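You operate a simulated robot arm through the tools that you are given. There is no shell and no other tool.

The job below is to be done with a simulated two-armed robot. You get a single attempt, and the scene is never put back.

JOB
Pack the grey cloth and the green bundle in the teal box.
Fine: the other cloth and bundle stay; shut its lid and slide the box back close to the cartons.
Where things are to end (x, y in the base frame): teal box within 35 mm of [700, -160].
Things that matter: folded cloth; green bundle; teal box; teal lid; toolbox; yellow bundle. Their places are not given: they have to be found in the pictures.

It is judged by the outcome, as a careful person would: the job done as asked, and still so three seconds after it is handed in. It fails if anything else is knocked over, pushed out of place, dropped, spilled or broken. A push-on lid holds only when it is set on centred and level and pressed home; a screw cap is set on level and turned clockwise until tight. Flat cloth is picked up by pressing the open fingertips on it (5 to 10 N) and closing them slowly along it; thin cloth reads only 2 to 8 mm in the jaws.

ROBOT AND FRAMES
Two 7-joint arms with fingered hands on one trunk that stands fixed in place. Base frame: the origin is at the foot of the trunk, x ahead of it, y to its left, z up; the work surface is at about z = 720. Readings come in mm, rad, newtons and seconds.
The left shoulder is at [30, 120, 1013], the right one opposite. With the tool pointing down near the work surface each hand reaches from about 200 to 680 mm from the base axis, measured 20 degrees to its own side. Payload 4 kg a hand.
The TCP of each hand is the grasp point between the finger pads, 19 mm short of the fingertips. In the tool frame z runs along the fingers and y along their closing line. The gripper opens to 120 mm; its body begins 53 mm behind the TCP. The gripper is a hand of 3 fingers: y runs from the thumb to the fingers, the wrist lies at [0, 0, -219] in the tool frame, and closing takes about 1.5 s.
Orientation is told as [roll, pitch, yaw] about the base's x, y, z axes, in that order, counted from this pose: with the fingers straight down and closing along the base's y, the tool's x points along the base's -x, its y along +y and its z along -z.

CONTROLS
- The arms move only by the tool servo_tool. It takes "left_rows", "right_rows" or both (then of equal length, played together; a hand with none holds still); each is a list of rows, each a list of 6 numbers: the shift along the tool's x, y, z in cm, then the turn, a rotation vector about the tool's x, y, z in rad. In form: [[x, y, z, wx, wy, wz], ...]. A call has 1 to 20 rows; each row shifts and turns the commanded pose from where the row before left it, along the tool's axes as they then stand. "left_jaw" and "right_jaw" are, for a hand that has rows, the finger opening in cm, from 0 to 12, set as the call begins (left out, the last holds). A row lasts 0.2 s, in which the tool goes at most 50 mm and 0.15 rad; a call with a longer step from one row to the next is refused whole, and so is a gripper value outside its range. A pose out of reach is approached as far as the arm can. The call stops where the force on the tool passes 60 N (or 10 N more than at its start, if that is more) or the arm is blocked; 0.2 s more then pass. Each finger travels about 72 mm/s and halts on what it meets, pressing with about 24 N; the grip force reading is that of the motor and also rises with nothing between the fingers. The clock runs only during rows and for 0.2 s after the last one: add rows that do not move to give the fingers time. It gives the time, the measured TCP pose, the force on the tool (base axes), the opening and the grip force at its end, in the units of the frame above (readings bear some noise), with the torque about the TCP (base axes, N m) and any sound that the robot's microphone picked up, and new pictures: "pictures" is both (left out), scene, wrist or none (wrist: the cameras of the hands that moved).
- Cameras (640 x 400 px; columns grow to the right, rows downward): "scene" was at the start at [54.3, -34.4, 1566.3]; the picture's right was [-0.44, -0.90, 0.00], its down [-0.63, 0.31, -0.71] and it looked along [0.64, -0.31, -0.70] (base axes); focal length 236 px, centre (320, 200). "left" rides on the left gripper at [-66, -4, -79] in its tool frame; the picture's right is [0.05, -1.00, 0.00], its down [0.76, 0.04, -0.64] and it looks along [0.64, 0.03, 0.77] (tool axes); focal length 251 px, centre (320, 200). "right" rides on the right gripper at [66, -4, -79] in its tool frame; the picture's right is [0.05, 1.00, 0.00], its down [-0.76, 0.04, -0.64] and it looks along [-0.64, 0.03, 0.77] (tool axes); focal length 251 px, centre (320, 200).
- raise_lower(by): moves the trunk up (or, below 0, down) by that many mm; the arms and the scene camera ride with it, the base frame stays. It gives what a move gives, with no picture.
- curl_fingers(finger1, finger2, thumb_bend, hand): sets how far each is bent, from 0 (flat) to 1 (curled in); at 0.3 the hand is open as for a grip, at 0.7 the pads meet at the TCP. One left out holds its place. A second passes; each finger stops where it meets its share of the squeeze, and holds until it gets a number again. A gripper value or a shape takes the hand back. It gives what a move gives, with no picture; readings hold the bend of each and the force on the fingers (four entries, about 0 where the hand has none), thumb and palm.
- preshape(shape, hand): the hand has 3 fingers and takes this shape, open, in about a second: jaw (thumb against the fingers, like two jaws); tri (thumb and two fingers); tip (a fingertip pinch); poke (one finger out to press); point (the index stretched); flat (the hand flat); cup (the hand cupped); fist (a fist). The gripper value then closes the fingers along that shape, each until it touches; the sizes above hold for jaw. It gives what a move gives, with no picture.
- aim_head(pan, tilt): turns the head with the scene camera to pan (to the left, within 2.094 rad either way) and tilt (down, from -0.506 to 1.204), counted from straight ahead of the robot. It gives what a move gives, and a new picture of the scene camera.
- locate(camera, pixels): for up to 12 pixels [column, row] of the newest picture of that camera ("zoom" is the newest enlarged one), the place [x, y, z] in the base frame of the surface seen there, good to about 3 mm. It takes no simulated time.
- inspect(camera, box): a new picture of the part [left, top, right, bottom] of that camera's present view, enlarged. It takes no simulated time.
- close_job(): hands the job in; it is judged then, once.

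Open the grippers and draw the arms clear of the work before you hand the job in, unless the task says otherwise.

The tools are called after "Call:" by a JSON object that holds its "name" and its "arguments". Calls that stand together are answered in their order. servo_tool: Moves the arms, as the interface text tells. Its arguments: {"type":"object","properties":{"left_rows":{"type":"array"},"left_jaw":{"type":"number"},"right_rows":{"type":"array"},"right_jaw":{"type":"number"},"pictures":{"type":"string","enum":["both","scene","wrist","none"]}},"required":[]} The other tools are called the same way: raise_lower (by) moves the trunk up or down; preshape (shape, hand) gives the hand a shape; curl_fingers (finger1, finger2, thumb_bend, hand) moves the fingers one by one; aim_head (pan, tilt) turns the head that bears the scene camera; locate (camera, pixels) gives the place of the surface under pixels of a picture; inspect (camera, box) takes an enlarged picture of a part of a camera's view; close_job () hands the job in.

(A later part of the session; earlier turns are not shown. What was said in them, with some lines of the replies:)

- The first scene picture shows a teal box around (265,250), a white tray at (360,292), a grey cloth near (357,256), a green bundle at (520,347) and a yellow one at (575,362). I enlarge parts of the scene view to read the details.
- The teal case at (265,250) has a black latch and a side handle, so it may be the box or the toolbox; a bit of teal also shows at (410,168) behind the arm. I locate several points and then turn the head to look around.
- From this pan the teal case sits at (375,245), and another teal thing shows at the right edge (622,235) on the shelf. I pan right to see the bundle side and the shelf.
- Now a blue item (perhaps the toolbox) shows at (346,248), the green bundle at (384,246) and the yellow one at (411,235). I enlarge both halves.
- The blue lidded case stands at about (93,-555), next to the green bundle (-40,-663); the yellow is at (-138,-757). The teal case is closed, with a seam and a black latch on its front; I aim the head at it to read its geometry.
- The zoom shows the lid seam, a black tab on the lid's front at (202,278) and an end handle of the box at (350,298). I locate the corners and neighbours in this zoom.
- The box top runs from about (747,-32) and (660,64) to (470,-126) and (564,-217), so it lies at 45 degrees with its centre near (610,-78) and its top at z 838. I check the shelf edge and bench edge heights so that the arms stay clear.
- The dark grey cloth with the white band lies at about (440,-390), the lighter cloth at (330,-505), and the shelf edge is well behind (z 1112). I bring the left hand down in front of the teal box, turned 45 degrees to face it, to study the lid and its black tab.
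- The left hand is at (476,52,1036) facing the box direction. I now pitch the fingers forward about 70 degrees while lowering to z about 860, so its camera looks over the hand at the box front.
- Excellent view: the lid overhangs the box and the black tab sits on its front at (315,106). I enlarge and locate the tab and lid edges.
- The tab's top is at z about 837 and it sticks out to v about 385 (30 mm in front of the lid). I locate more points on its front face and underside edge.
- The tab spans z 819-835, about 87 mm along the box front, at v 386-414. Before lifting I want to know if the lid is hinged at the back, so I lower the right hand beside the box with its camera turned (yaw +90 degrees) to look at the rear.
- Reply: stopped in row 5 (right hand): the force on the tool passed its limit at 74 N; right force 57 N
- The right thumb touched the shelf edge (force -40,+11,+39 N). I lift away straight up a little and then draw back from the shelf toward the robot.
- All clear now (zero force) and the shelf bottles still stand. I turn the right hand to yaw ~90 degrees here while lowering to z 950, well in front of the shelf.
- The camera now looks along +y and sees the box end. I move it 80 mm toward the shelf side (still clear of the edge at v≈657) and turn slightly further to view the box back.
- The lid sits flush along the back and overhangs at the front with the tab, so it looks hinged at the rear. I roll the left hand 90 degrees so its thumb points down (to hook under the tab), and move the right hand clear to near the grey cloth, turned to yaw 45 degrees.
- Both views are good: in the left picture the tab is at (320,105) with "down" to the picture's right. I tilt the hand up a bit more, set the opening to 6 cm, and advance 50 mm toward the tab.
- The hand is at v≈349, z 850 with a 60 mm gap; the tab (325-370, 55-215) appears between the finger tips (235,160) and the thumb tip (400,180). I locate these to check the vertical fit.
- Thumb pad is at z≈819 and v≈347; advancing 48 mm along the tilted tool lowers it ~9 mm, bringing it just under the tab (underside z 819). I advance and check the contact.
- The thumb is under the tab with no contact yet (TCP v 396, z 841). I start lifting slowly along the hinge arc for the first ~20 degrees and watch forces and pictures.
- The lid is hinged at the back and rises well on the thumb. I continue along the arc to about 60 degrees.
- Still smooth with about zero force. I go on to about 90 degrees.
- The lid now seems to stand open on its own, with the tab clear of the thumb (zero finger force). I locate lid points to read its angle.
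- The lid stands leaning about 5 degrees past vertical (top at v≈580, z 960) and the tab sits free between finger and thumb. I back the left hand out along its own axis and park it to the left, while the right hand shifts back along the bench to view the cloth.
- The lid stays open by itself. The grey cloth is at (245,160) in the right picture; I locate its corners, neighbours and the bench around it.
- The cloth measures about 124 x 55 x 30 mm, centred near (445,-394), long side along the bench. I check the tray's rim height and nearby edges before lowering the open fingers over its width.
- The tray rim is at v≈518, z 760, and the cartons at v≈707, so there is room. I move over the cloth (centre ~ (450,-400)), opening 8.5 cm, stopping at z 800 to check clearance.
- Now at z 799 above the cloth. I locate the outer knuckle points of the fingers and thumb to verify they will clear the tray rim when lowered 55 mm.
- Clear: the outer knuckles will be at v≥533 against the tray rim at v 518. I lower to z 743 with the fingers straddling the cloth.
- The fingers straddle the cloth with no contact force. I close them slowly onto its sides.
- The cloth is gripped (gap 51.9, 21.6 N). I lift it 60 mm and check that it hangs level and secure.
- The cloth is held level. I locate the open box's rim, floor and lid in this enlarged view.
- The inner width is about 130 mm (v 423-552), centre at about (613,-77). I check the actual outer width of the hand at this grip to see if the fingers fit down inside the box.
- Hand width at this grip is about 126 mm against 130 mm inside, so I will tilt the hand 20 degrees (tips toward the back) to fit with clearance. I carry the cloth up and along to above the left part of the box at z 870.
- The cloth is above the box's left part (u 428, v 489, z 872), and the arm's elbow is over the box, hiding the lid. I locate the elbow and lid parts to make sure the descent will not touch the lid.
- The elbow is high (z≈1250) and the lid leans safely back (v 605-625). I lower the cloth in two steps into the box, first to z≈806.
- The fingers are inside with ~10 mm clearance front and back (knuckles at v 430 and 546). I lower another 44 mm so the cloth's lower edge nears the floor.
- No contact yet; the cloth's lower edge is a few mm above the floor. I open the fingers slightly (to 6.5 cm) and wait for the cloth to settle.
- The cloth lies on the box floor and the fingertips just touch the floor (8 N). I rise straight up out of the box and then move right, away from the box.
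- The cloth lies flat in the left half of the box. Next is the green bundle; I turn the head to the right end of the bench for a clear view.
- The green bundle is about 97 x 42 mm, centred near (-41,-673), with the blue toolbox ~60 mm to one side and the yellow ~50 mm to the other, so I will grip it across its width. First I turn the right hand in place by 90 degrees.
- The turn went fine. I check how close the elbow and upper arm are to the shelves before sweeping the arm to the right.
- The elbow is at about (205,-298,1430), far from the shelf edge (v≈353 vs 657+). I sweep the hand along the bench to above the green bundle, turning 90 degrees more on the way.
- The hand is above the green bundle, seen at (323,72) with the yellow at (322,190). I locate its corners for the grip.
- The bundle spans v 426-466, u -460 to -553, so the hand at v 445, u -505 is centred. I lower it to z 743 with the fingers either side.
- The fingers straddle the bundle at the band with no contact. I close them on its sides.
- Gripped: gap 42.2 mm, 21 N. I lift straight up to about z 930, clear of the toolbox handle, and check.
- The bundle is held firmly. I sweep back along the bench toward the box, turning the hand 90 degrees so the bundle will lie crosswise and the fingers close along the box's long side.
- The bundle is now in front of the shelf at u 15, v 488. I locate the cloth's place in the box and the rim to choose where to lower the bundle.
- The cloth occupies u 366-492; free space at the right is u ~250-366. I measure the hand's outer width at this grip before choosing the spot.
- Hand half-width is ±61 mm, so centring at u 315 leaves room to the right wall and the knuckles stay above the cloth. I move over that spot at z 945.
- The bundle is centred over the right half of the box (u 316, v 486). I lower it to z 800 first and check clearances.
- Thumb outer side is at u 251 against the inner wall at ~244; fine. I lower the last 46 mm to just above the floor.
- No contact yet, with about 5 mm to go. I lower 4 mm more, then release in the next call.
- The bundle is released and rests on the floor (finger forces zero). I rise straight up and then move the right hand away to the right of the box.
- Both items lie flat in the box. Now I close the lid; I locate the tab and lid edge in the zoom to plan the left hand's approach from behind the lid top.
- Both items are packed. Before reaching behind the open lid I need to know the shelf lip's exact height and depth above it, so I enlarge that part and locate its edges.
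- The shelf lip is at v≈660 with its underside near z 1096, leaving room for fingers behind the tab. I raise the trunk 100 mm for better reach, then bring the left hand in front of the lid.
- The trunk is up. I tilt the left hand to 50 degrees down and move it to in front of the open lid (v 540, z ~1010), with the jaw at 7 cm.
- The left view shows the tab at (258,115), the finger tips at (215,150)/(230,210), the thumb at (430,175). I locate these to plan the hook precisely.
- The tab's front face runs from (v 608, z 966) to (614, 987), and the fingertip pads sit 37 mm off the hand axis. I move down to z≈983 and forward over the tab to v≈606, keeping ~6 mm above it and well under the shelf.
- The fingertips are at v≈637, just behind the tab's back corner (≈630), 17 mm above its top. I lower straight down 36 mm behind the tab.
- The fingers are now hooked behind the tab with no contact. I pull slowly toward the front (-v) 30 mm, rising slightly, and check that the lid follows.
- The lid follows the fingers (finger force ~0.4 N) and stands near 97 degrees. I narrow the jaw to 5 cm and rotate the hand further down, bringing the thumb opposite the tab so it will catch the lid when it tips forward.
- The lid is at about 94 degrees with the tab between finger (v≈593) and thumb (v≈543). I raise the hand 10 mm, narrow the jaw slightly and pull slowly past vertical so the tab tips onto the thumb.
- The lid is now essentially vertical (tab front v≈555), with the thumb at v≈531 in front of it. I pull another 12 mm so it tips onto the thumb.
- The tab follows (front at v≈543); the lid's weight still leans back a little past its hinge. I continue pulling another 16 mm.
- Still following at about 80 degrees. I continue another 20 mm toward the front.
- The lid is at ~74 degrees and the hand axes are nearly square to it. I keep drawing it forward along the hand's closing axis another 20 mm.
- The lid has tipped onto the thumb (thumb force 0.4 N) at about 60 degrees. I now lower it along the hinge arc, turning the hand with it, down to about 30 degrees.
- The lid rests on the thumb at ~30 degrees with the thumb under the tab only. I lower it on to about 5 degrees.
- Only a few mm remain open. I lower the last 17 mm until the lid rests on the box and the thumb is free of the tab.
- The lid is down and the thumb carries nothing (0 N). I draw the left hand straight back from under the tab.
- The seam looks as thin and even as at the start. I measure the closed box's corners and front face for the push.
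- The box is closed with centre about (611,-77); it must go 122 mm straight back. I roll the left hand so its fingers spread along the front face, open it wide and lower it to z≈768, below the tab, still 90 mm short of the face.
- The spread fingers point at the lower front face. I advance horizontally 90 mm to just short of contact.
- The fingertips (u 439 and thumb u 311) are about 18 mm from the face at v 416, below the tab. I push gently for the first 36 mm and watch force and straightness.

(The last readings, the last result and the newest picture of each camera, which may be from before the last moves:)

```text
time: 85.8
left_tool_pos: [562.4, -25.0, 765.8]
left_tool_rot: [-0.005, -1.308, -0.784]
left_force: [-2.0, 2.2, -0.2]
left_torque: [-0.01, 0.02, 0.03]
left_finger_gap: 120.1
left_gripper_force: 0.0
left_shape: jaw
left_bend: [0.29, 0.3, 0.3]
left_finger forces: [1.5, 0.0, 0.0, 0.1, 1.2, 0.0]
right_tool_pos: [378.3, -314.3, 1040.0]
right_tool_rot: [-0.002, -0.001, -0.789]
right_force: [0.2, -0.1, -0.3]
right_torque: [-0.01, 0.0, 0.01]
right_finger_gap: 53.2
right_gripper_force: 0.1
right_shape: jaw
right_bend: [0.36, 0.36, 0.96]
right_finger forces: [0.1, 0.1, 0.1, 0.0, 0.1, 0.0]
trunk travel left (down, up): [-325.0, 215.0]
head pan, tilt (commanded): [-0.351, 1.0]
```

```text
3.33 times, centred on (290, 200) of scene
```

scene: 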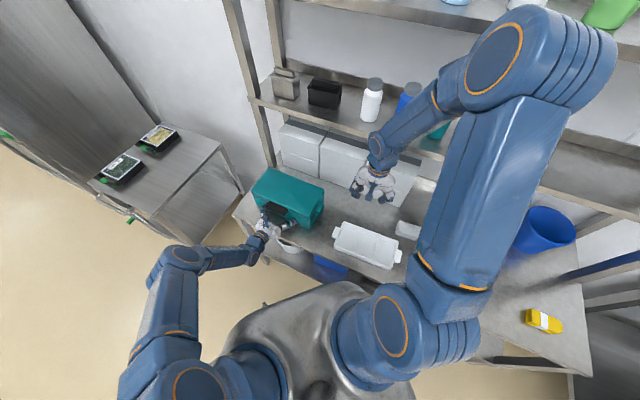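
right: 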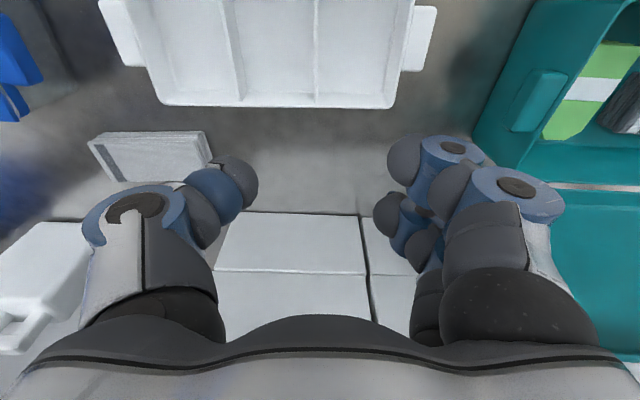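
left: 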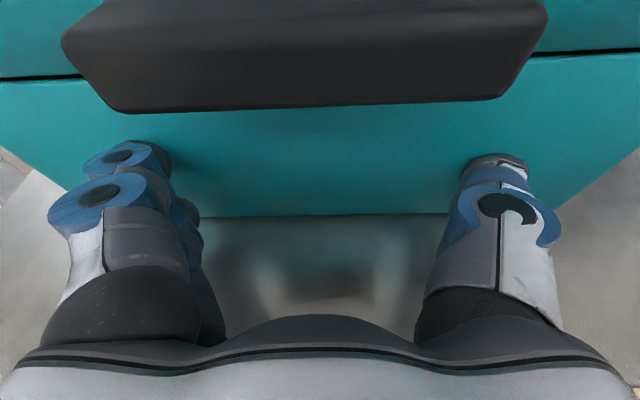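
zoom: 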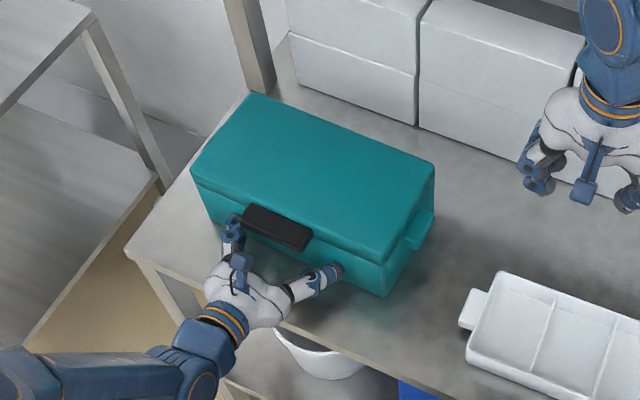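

The box slides straight with only ~3 N. I push another 70 mm.

Call:
{"name": "servo_tool", "arguments": {"left_rows": [[-0.259, 0, 0.966, 0, 0, 0], [-0.259, 0, 0.966, 0, 0, 0], [-0.259, 0, 0.966, 0, 0, 0], [-0.259, 0, 0.966, 0, 0, 0], [-0.259, 0, 0.966, 0, 0, 0], [-0.259, 0, 0.966, 0, 0, 0], [-0.259, 0, 0.966, 0, 0, 0]], "pictures": "both"}}

Call:
{"name": "inspect", "arguments": {"camera": "scene", "box": [220, 120, 360, 240]}}

```text
time: 87.4
left_tool_pos: [612.6, -75.8, 765.8]
left_tool_rot: [-0.003, -1.31, -0.783]
left_force: [-2.7, 2.2, 0.6]
left_torque: [-0.04, 0.02, 0.01]
left_finger_gap: 120.0
left_gripper_force: 0.1
left_shape: jaw
left_bend: [0.29, 0.3, 0.29]
left_finger forces: [1.8, 0.1, 0.0, 0.0, 1.9, 0.0]
right_tool_pos: [379.9, -313.4, 1041.3]
right_tool_rot: [-0.001, 0.001, -0.788]
right_force: [-0.3, 0.9, -0.8]
right_torque: [-0.01, 0.03, 0.02]
right_finger_gap: 52.6
right_gripper_force: 0.0
right_shape: jaw
right_bend: [0.36, 0.36, 0.96]
right_finger forces: [0.2, 0.1, 0.1, 0.0, 0.0, 0.1]
trunk travel left (down, up): [-325.0, 215.0]
head pan, tilt (commanded): [-0.351, 1.0]
```

scene: 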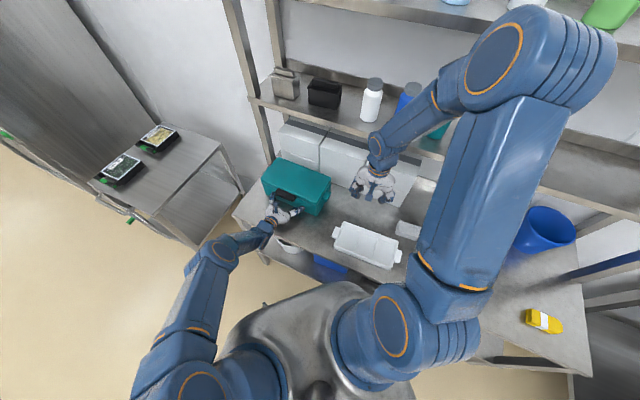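
left: 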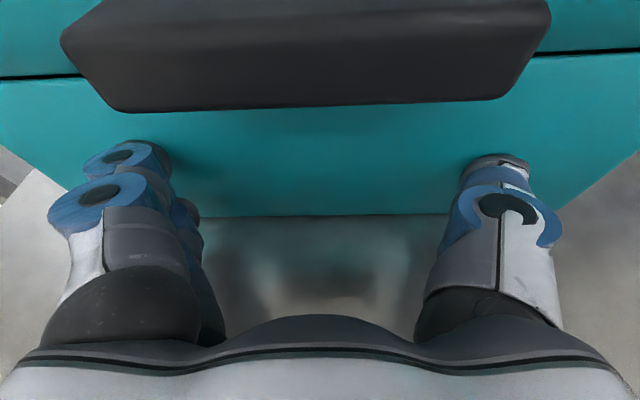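

```text
3.33 times, centred on (290, 180) of scene
```

zoom: 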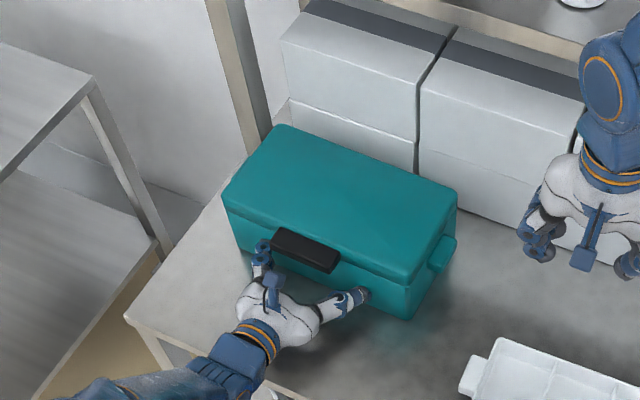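

Call:
{"name": "locate", "arguments": {"camera": "zoom", "pixels": [[279, 127], [455, 196], [413, 275], [226, 198], [340, 200], [408, 310], [412, 285], [300, 250], [365, 175], [330, 155]]}}

```text
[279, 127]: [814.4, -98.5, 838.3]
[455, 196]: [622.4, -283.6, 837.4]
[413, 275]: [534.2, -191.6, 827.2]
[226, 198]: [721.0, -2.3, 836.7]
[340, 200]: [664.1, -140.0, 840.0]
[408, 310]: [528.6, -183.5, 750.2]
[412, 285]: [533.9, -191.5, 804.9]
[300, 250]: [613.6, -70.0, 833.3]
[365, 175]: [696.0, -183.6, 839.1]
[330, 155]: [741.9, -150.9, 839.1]
```

The box has moved about 88 mm with no noticeable turn; its centre is near (671,-142). I push the remaining ~33 mm.

Call:
{"name": "servo_tool", "arguments": {"left_rows": [[-0.207, 0, 0.773, 0, 0, 0], [-0.207, 0, 0.773, 0, 0, 0], [-0.207, 0, 0.773, 0, 0, 0], [-0.155, 0, 0.58, 0, 0, 0], [-0.078, 0, 0.29, 0, 0, 0]], "pictures": "both"}}

Call:
{"name": "inspect", "arguments": {"camera": "scene", "box": [220, 120, 360, 240]}}

```text
time: 88.6
left_tool_pos: [622.7, -84.3, 770.4]
left_tool_rot: [-0.001, -1.31, -0.785]
left_force: [-3.2, 1.3, -1.6]
left_torque: [-0.01, 0.04, -0.03]
left_finger_gap: 119.9
left_gripper_force: 0.0
left_shape: jaw
left_bend: [0.3, 0.3, 0.29]
left_finger forces: [1.1, 0.0, 0.0, 0.0, 1.5, 0.0]
left hand out of reach, approached as far as the arm can: row 2, 3, 4, 5
right_tool_pos: [378.5, -313.4, 1041.1]
right_tool_rot: [-0.001, 0.0, -0.79]
right_force: [0.4, 0.1, -0.1]
right_torque: [0.01, 0.0, 0.02]
right_finger_gap: 52.9
right_gripper_force: 0.1
right_shape: jaw
right_bend: [0.36, 0.36, 0.96]
right_finger forces: [0.0, 0.1, 0.1, 0.0, 0.1, 0.1]
trunk travel left (down, up): [-325.0, 215.0]
head pan, tilt (commanded): [-0.351, 1.0]
```

scene: 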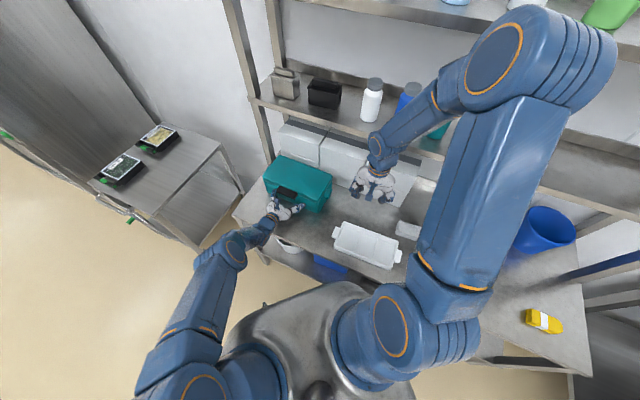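
left: 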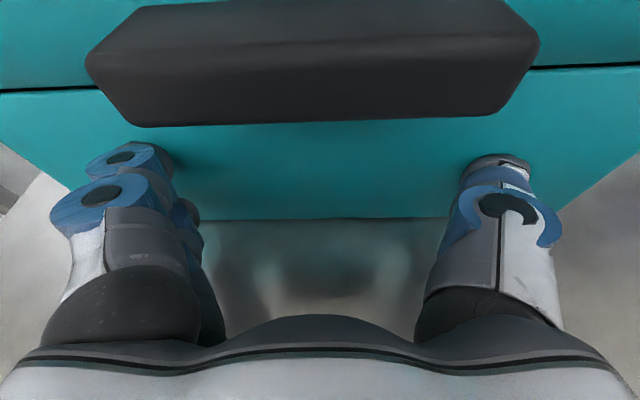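

```text
3.33 times, centred on (290, 180) of scene
```

zoom: 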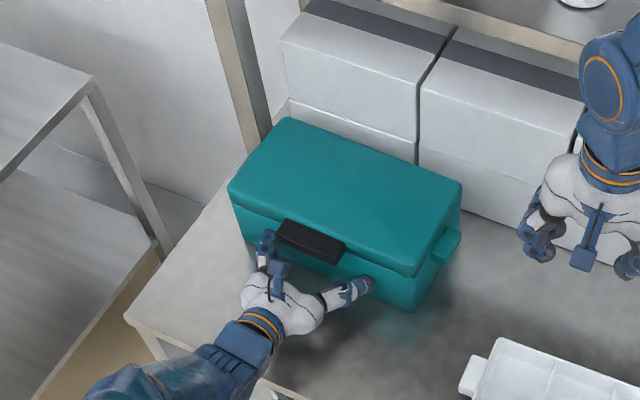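

The left arm ran out of reach at this trunk height after ~13 mm more (TCP v≈500). I back the hand away and raise it, then lower the trunk again to reach further.

Call:
{"name": "servo_tool", "arguments": {"left_rows": [[0.5, 0, -1.9, 0, 0, 0], [0.9, 0, -3.4, 0, 0, 0], [0.95, 0, -3.54, 0, 0, 0], [0.6, 0, -2.2, 0, 0, 0], [-3.22, 0, -0.863, 0, 0, 0], [-3.22, 0, -0.863, 0, 0, 0], [-3.22, 0, -0.863, 0, 0, 0]], "pictures": "both"}}

Call:
{"name": "inspect", "arguments": {"camera": "scene", "box": [220, 120, 360, 240]}}

```text
time: 90.2
left_tool_pos: [544.0, -3.6, 870.9]
left_tool_rot: [0.003, -1.309, -0.788]
left_force: [-0.1, -0.5, 0.5]
left_torque: [0.01, -0.03, 0.0]
left_finger_gap: 120.1
left_gripper_force: 0.1
left_shape: jaw
left_bend: [0.3, 0.3, 0.3]
left_finger forces: [0.0, 0.0, 0.1, 0.0, 0.0, 0.0]
right_tool_pos: [378.8, -314.3, 1041.4]
right_tool_rot: [-0.001, 0.0, -0.789]
right_force: [0.1, -0.3, 0.4]
right_torque: [-0.04, 0.02, 0.0]
right_finger_gap: 52.9
right_gripper_force: 0.1
right_shape: jaw
right_bend: [0.36, 0.36, 0.96]
right_finger forces: [0.0, 0.1, 0.0, 0.1, 0.0, 0.1]
trunk travel left (down, up): [-325.0, 215.0]
head pan, tilt (commanded): [-0.351, 1.0]
```

scene: 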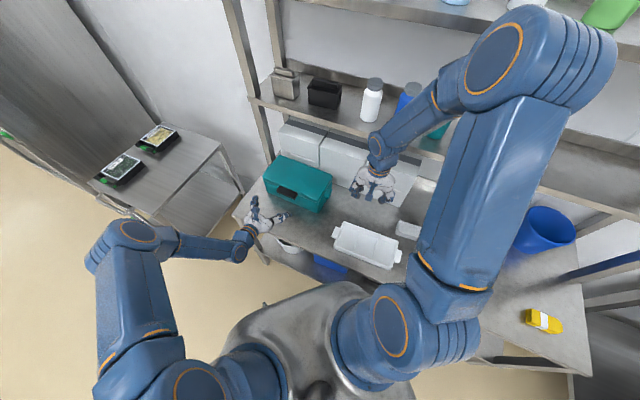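
left: 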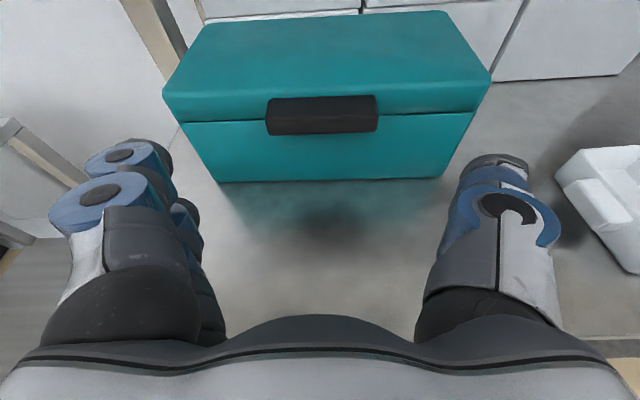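

```text
3.33 times, centred on (290, 180) of scene
```

zoom: 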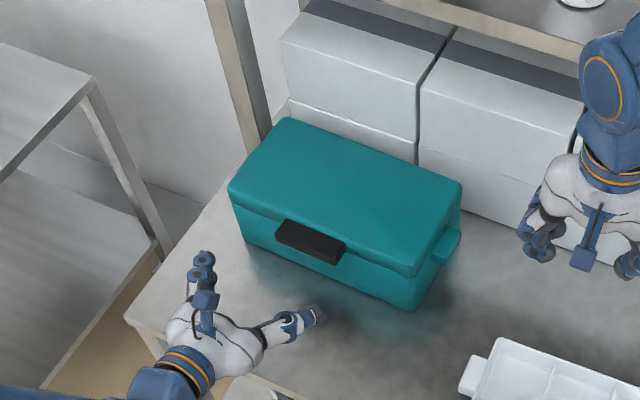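

The box stands straight with the lid shut. I measure where it is now and lower the trunk by 100 mm (the hand rides down to z≈770, clear of the box).

Call:
{"name": "locate", "arguments": {"camera": "zoom", "pixels": [[287, 120], [460, 186], [413, 300], [232, 185], [413, 268], [345, 190], [245, 235], [410, 306]]}}

Call:
{"name": "raise_lower", "arguments": {"by": -100}}

```text
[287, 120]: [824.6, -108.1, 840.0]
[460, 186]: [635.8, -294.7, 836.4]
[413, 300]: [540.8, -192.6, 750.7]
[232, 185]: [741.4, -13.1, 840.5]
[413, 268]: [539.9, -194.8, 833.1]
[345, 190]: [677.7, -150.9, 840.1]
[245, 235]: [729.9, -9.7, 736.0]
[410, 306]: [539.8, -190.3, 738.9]
```

```text
time: 91.6
left_tool_pos: [543.9, -4.3, 771.1]
left_tool_rot: [0.0, -1.309, -0.787]
left_force: [-0.1, 0.8, -0.8]
left_torque: [0.02, -0.02, 0.01]
left_finger_gap: 119.9
left_gripper_force: 0.1
left_shape: jaw
left_bend: [0.3, 0.3, 0.3]
left_finger forces: [0.0, 0.0, 0.0, 0.0, 0.0, 0.0]
right_tool_pos: [378.1, -314.2, 941.1]
right_tool_rot: [-0.001, 0.0, -0.789]
right_force: [0.2, -1.2, -0.8]
right_torque: [0.0, -0.01, 0.0]
right_finger_gap: 52.8
right_gripper_force: 0.1
right_shape: jaw
right_bend: [0.36, 0.36, 0.96]
right_finger forces: [0.1, 0.1, 0.0, 0.0, 0.1, 0.1]
trunk travel left (down, up): [-225.0, 315.0]
head pan, tilt (commanded): [-0.351, 1.0]
```

The box centre is now near (682,-150); about 18 mm remain. I push again from this lower trunk height.

Call:
{"name": "servo_tool", "arguments": {"left_rows": [[-0.363, 0, 1.352, 0, 0, 0], [-0.363, 0, 1.352, 0, 0, 0], [-0.363, 0, 1.352, 0, 0, 0], [-0.363, 0, 1.352, 0, 0, 0], [-0.363, 0, 1.352, 0, 0, 0], [-0.363, 0, 1.352, 0, 0, 0], [-0.363, 0, 1.352, 0, 0, 0], [-0.259, 0, 0.966, 0, 0, 0], [-0.207, 0, 0.773, 0, 0, 0], [-0.207, 0, 0.773, 0, 0, 0], [-0.181, 0, 0.676, 0, 0, 0]], "pictures": "both"}}

Call:
{"name": "inspect", "arguments": {"camera": "scene", "box": [220, 100, 360, 220]}}

```text
time: 94.0
left_tool_pos: [635.4, -97.3, 771.5]
left_tool_rot: [-0.002, -1.31, -0.784]
left_force: [-3.7, 3.2, -0.6]
left_torque: [0.05, -0.04, -0.02]
left_finger_gap: 119.9
left_gripper_force: 0.0
left_shape: jaw
left_bend: [0.3, 0.3, 0.3]
left_finger forces: [1.9, 0.0, 0.1, 0.0, 2.0, 0.0]
right_tool_pos: [378.1, -313.5, 940.8]
right_tool_rot: [-0.001, 0.002, -0.789]
right_force: [-0.7, -0.2, 0.0]
right_torque: [-0.03, 0.01, -0.01]
right_finger_gap: 52.9
right_gripper_force: 0.2
right_shape: jaw
right_bend: [0.36, 0.36, 0.96]
right_finger forces: [0.1, 0.1, 0.0, 0.0, 0.0, 0.0]
trunk travel left (down, up): [-225.0, 315.0]
head pan, tilt (commanded): [-0.351, 1.0]
```

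scene: 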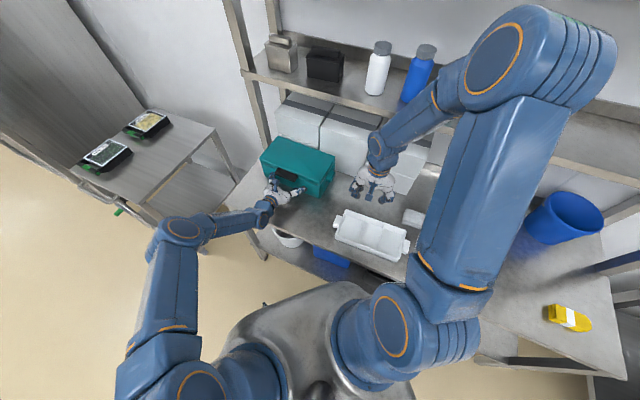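
left: 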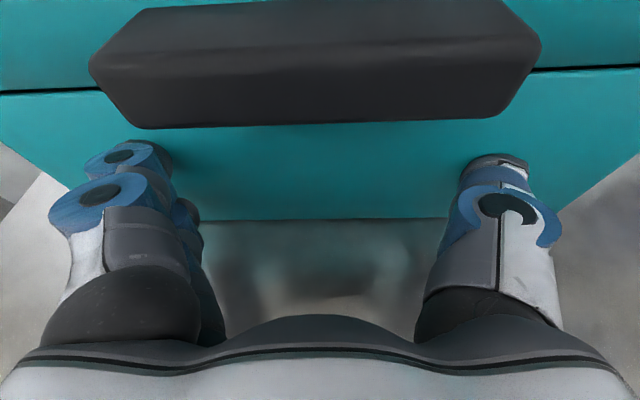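

```text
3.33 times, centred on (290, 160) of scene
```

zoom: 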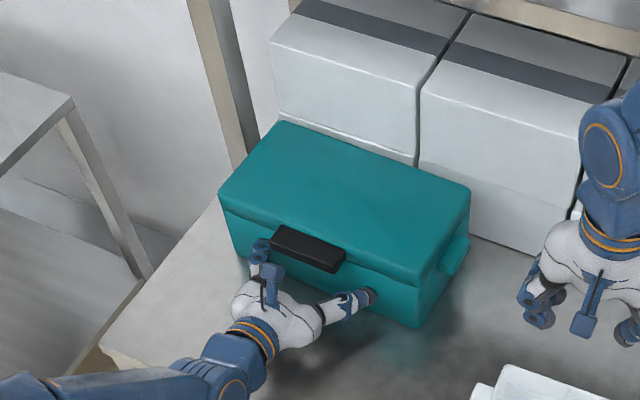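

Call:
{"name": "locate", "arguments": {"camera": "zoom", "pixels": [[280, 123], [468, 189], [421, 300], [222, 190], [422, 275], [340, 190], [418, 318], [300, 250], [232, 230], [415, 160], [500, 225]]}}

```text
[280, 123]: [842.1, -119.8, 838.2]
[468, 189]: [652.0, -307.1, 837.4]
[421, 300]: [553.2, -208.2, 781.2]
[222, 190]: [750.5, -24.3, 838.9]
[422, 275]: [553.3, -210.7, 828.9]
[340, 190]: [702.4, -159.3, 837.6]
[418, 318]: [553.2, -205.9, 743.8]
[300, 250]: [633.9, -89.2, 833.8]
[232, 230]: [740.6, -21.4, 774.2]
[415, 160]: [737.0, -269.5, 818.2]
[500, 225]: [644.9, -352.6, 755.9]
```

The box centre now measures about (697,-163), on target within 5 mm, with ~30 mm to the cartons. I draw the left hand straight back and then up, and look at the closed seam.

Call:
{"name": "servo_tool", "arguments": {"left_rows": [[0.26, 0, -0.97, 0, 0, 0], [0.777, 0, -2.9, 0, 0, 0], [0.777, 0, -2.9, 0, 0, 0], [0.777, 0, -2.9, 0, 0, 0], [0.777, 0, -2.9, 0, 0, 0], [-3.38, 0, -0.9, 0, 0, 0]], "pictures": "both"}}

Call:
{"name": "inspect", "arguments": {"camera": "left", "box": [120, 0, 540, 240]}}

```text
time: 95.4
left_tool_pos: [542.8, -3.0, 806.2]
left_tool_rot: [0.001, -1.308, -0.787]
left_force: [0.5, -0.2, 0.4]
left_torque: [0.0, 0.01, 0.0]
left_finger_gap: 119.9
left_gripper_force: 0.1
left_shape: jaw
left_bend: [0.3, 0.3, 0.3]
left_finger forces: [0.0, 0.0, 0.0, 0.0, 0.1, 0.0]
right_tool_pos: [379.3, -314.2, 940.6]
right_tool_rot: [-0.003, 0.0, -0.789]
right_force: [-0.4, 0.0, -0.6]
right_torque: [0.0, 0.0, -0.03]
right_finger_gap: 52.5
right_gripper_force: 0.1
right_shape: jaw
right_bend: [0.36, 0.36, 0.96]
right_finger forces: [0.1, 0.0, 0.0, 0.0, 0.1, 0.0]
trunk travel left (down, up): [-225.0, 315.0]
head pan, tilt (commanded): [-0.351, 1.0]
```

scene: 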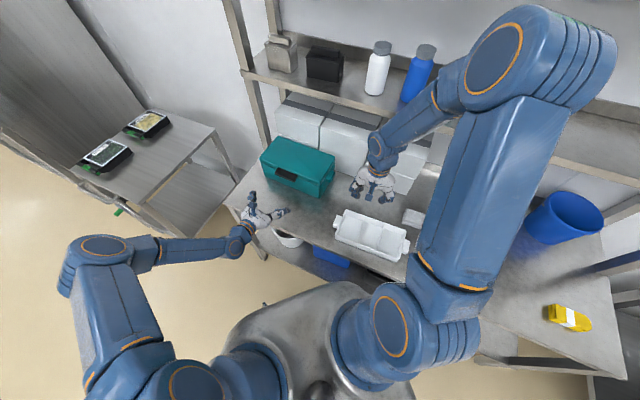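
left: 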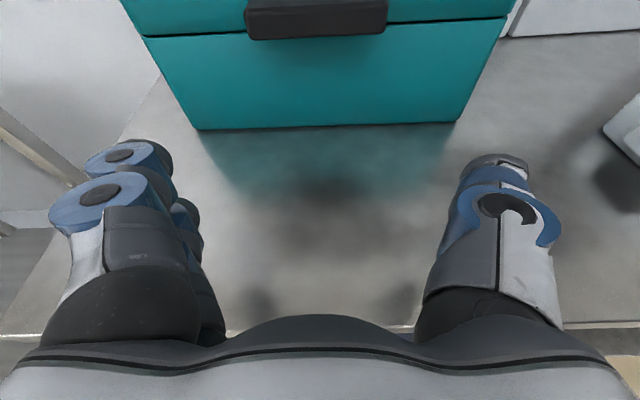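

```text
1.52 times, centred on (330, 120) of left
```

zoom: 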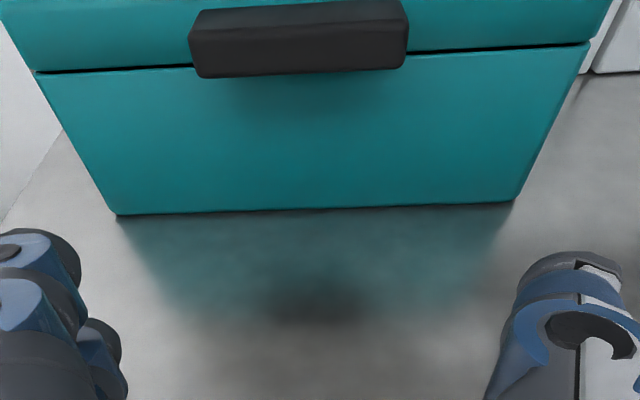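

The lid sits shut with an even seam, and nothing else has moved. I now open the right gripper and draw both arms up and back, clear of the bench.

Call:
{"name": "servo_tool", "arguments": {"left_rows": [[-3.22, 1, -1.9, 0, 0, 0], [-3.22, 2, -1.9, 0, 0, 0], [-3.22, 2, -1.9, 0, 0, 0], [-3.22, 2, -1.9, 0, 0, 0], [-3.22, 2, -1.9, 0, 0, 0], [-3.22, 2, -1.9, 0, 0, 0], [-3.22, 2, -1.9, 0, 0, 0], [0, 0, 0, 0, 0, 0]], "right_rows": [[0, 0, -2.3, 0, 0, 0], [1.5, 0, -2.3, 0, 0, 0], [1.5, 0, -2.3, 0, 0, 0], [1.5, 0, -2.3, 0, 0, 0], [1.5, 0, -2.3, 0, 0, 0], [1.5, 0, -2.3, 0, 0, 0], [1.5, 0, -2.3, 0, 0, 0], [0, 0, 0, 0, 0, 0]], "left_jaw": 12, "right_jaw": 12, "pictures": "both"}}

Call:
{"name": "inspect", "arguments": {"camera": "scene", "box": [220, 100, 420, 260]}}

```text
time: 97.2
left_tool_pos: [586.5, 139.5, 1056.1]
left_tool_rot: [-0.001, -1.309, -0.786]
left_force: [-0.3, 0.4, -0.8]
left_torque: [-0.01, 0.02, -0.02]
left_finger_gap: 119.9
left_gripper_force: 0.1
left_shape: jaw
left_bend: [0.3, 0.3, 0.3]
left_finger forces: [0.1, 0.0, 0.1, 0.0, 0.0, 0.0]
right_tool_pos: [316.6, -250.5, 1104.0]
right_tool_rot: [-0.001, 0.001, -0.788]
right_force: [-0.2, 0.7, 0.4]
right_torque: [-0.03, 0.03, -0.01]
right_finger_gap: 119.7
right_gripper_force: 0.1
right_shape: jaw
right_bend: [0.3, 0.3, 0.3]
right_finger forces: [0.0, 0.0, 0.0, 0.0, 0.1, 0.0]
trunk travel left (down, up): [-225.0, 315.0]
head pan, tilt (commanded): [-0.351, 1.0]
```

scene: 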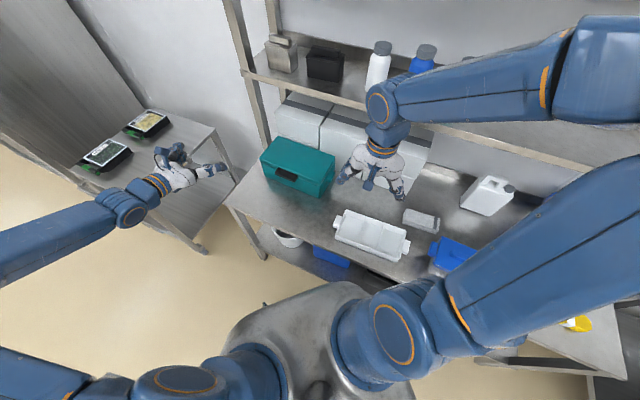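
right: 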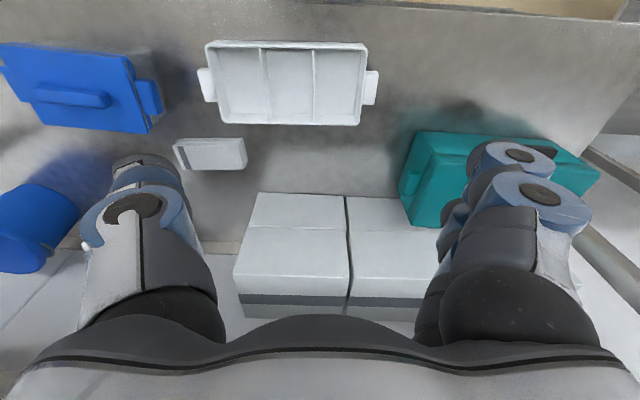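
left: 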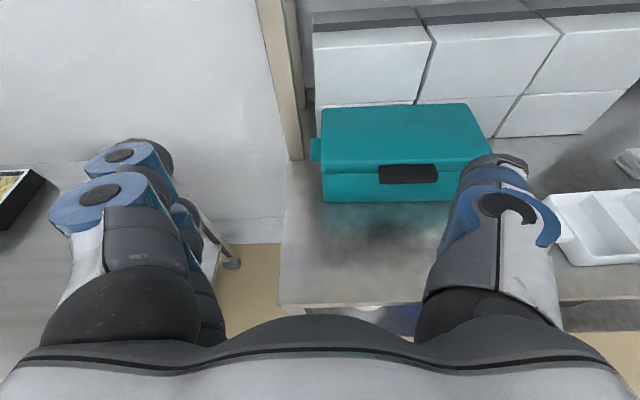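

```text
2.50 times, centred on (320, 180) of scene
```

zoom: 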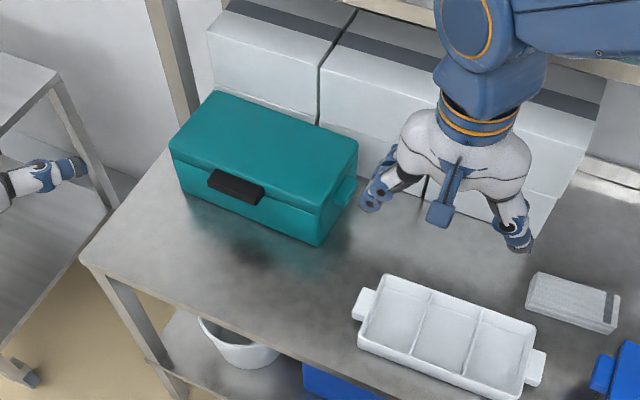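

Everything looks in place: box near the cartons, tray, lighter cloth and toolbox untouched. I take a last close look at the lid and measure the final position.

Call:
{"name": "inspect", "arguments": {"camera": "left", "box": [290, 80, 530, 230]}}

Call:
{"name": "locate", "arguments": {"camera": "scene", "pixels": [[286, 138], [334, 156], [320, 190], [261, 160], [298, 163], [290, 176]]}}

Call:
{"name": "aim_head", "arguments": {"pan": -1.1, "tilt": 0.85}}

```text
2.67 times, centred on (410, 155) of left
```

zoom: 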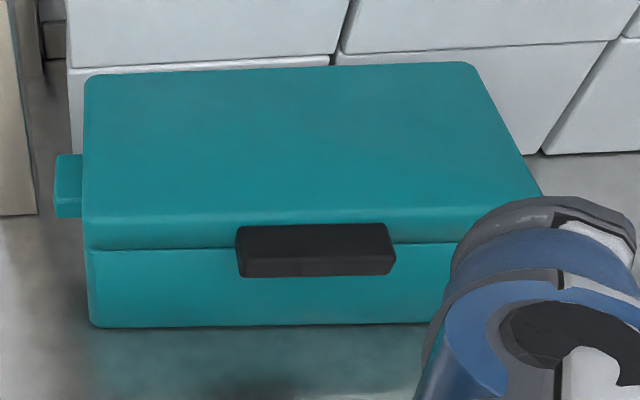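

```text
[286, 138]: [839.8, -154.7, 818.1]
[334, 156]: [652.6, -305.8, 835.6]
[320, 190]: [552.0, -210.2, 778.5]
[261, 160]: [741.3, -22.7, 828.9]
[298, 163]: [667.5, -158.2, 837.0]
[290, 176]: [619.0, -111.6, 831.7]
```

```text
time: 98.3
left_tool_pos: [586.5, 139.1, 1056.9]
left_tool_rot: [0.001, -1.308, -0.785]
left_force: [-0.4, -0.7, -0.3]
left_torque: [0.0, -0.01, 0.02]
left_finger_gap: 119.9
left_gripper_force: 0.1
left_shape: jaw
left_bend: [0.3, 0.3, 0.3]
left_finger forces: [0.0, 0.1, 0.0, 0.0, 0.0, 0.0]
right_tool_pos: [316.2, -249.8, 1103.5]
right_tool_rot: [-0.002, 0.0, -0.787]
right_force: [0.5, 0.1, -0.1]
right_torque: [0.05, 0.0, 0.01]
right_finger_gap: 120.2
right_gripper_force: 0.1
right_shape: jaw
right_bend: [0.3, 0.3, 0.3]
right_finger forces: [0.0, 0.1, 0.0, 0.0, 0.0, 0.1]
trunk travel left (down, up): [-225.0, 315.0]
head pan, tilt (commanded): [-1.1, 0.85]
```

scene: 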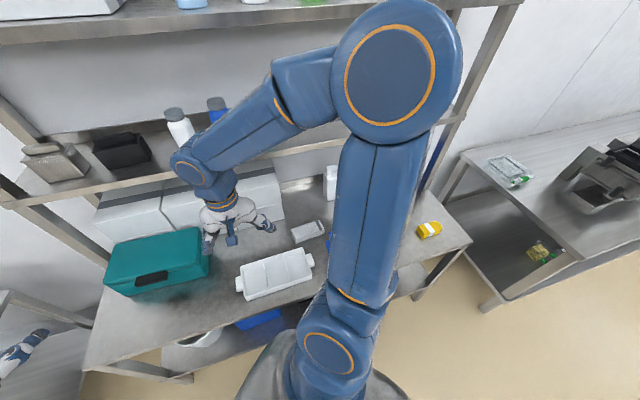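

The lid is shut evenly, the box stands at about (697,-163) by the cartons, and the yellow bundle, lighter cloth, toolbox and tray are where they were; both hands are open and clear. I hand the job in.

Call:
{"name": "close_job", "arguments": {}}

```text
The job is handed in.
```

The job is done and handed in. The grey cloth and the green bundle are packed in the teal box, its lid is shut, and the box is slid back beside the cartons.

- **Box position:** its centre measures about [697, -163], roughly 5 mm from the target of [700, -160]. There is about 30 mm between the box and the cartons.
- **Lid:** it rests closed with an even seam. I did not press it down, because it opened with under 1 N and showed no latch.
- **Everything else:** the yellow bundle, lighter cloth, blue toolbox and tray stayed where they were.
- **One contact:** early on, the right thumb touched the shelf edge and the move stopped at 74 N. I drew back, and in the pictures afterwards the items on the shelf were still standing.

Both hands were open and clear of the bench when I handed it in.
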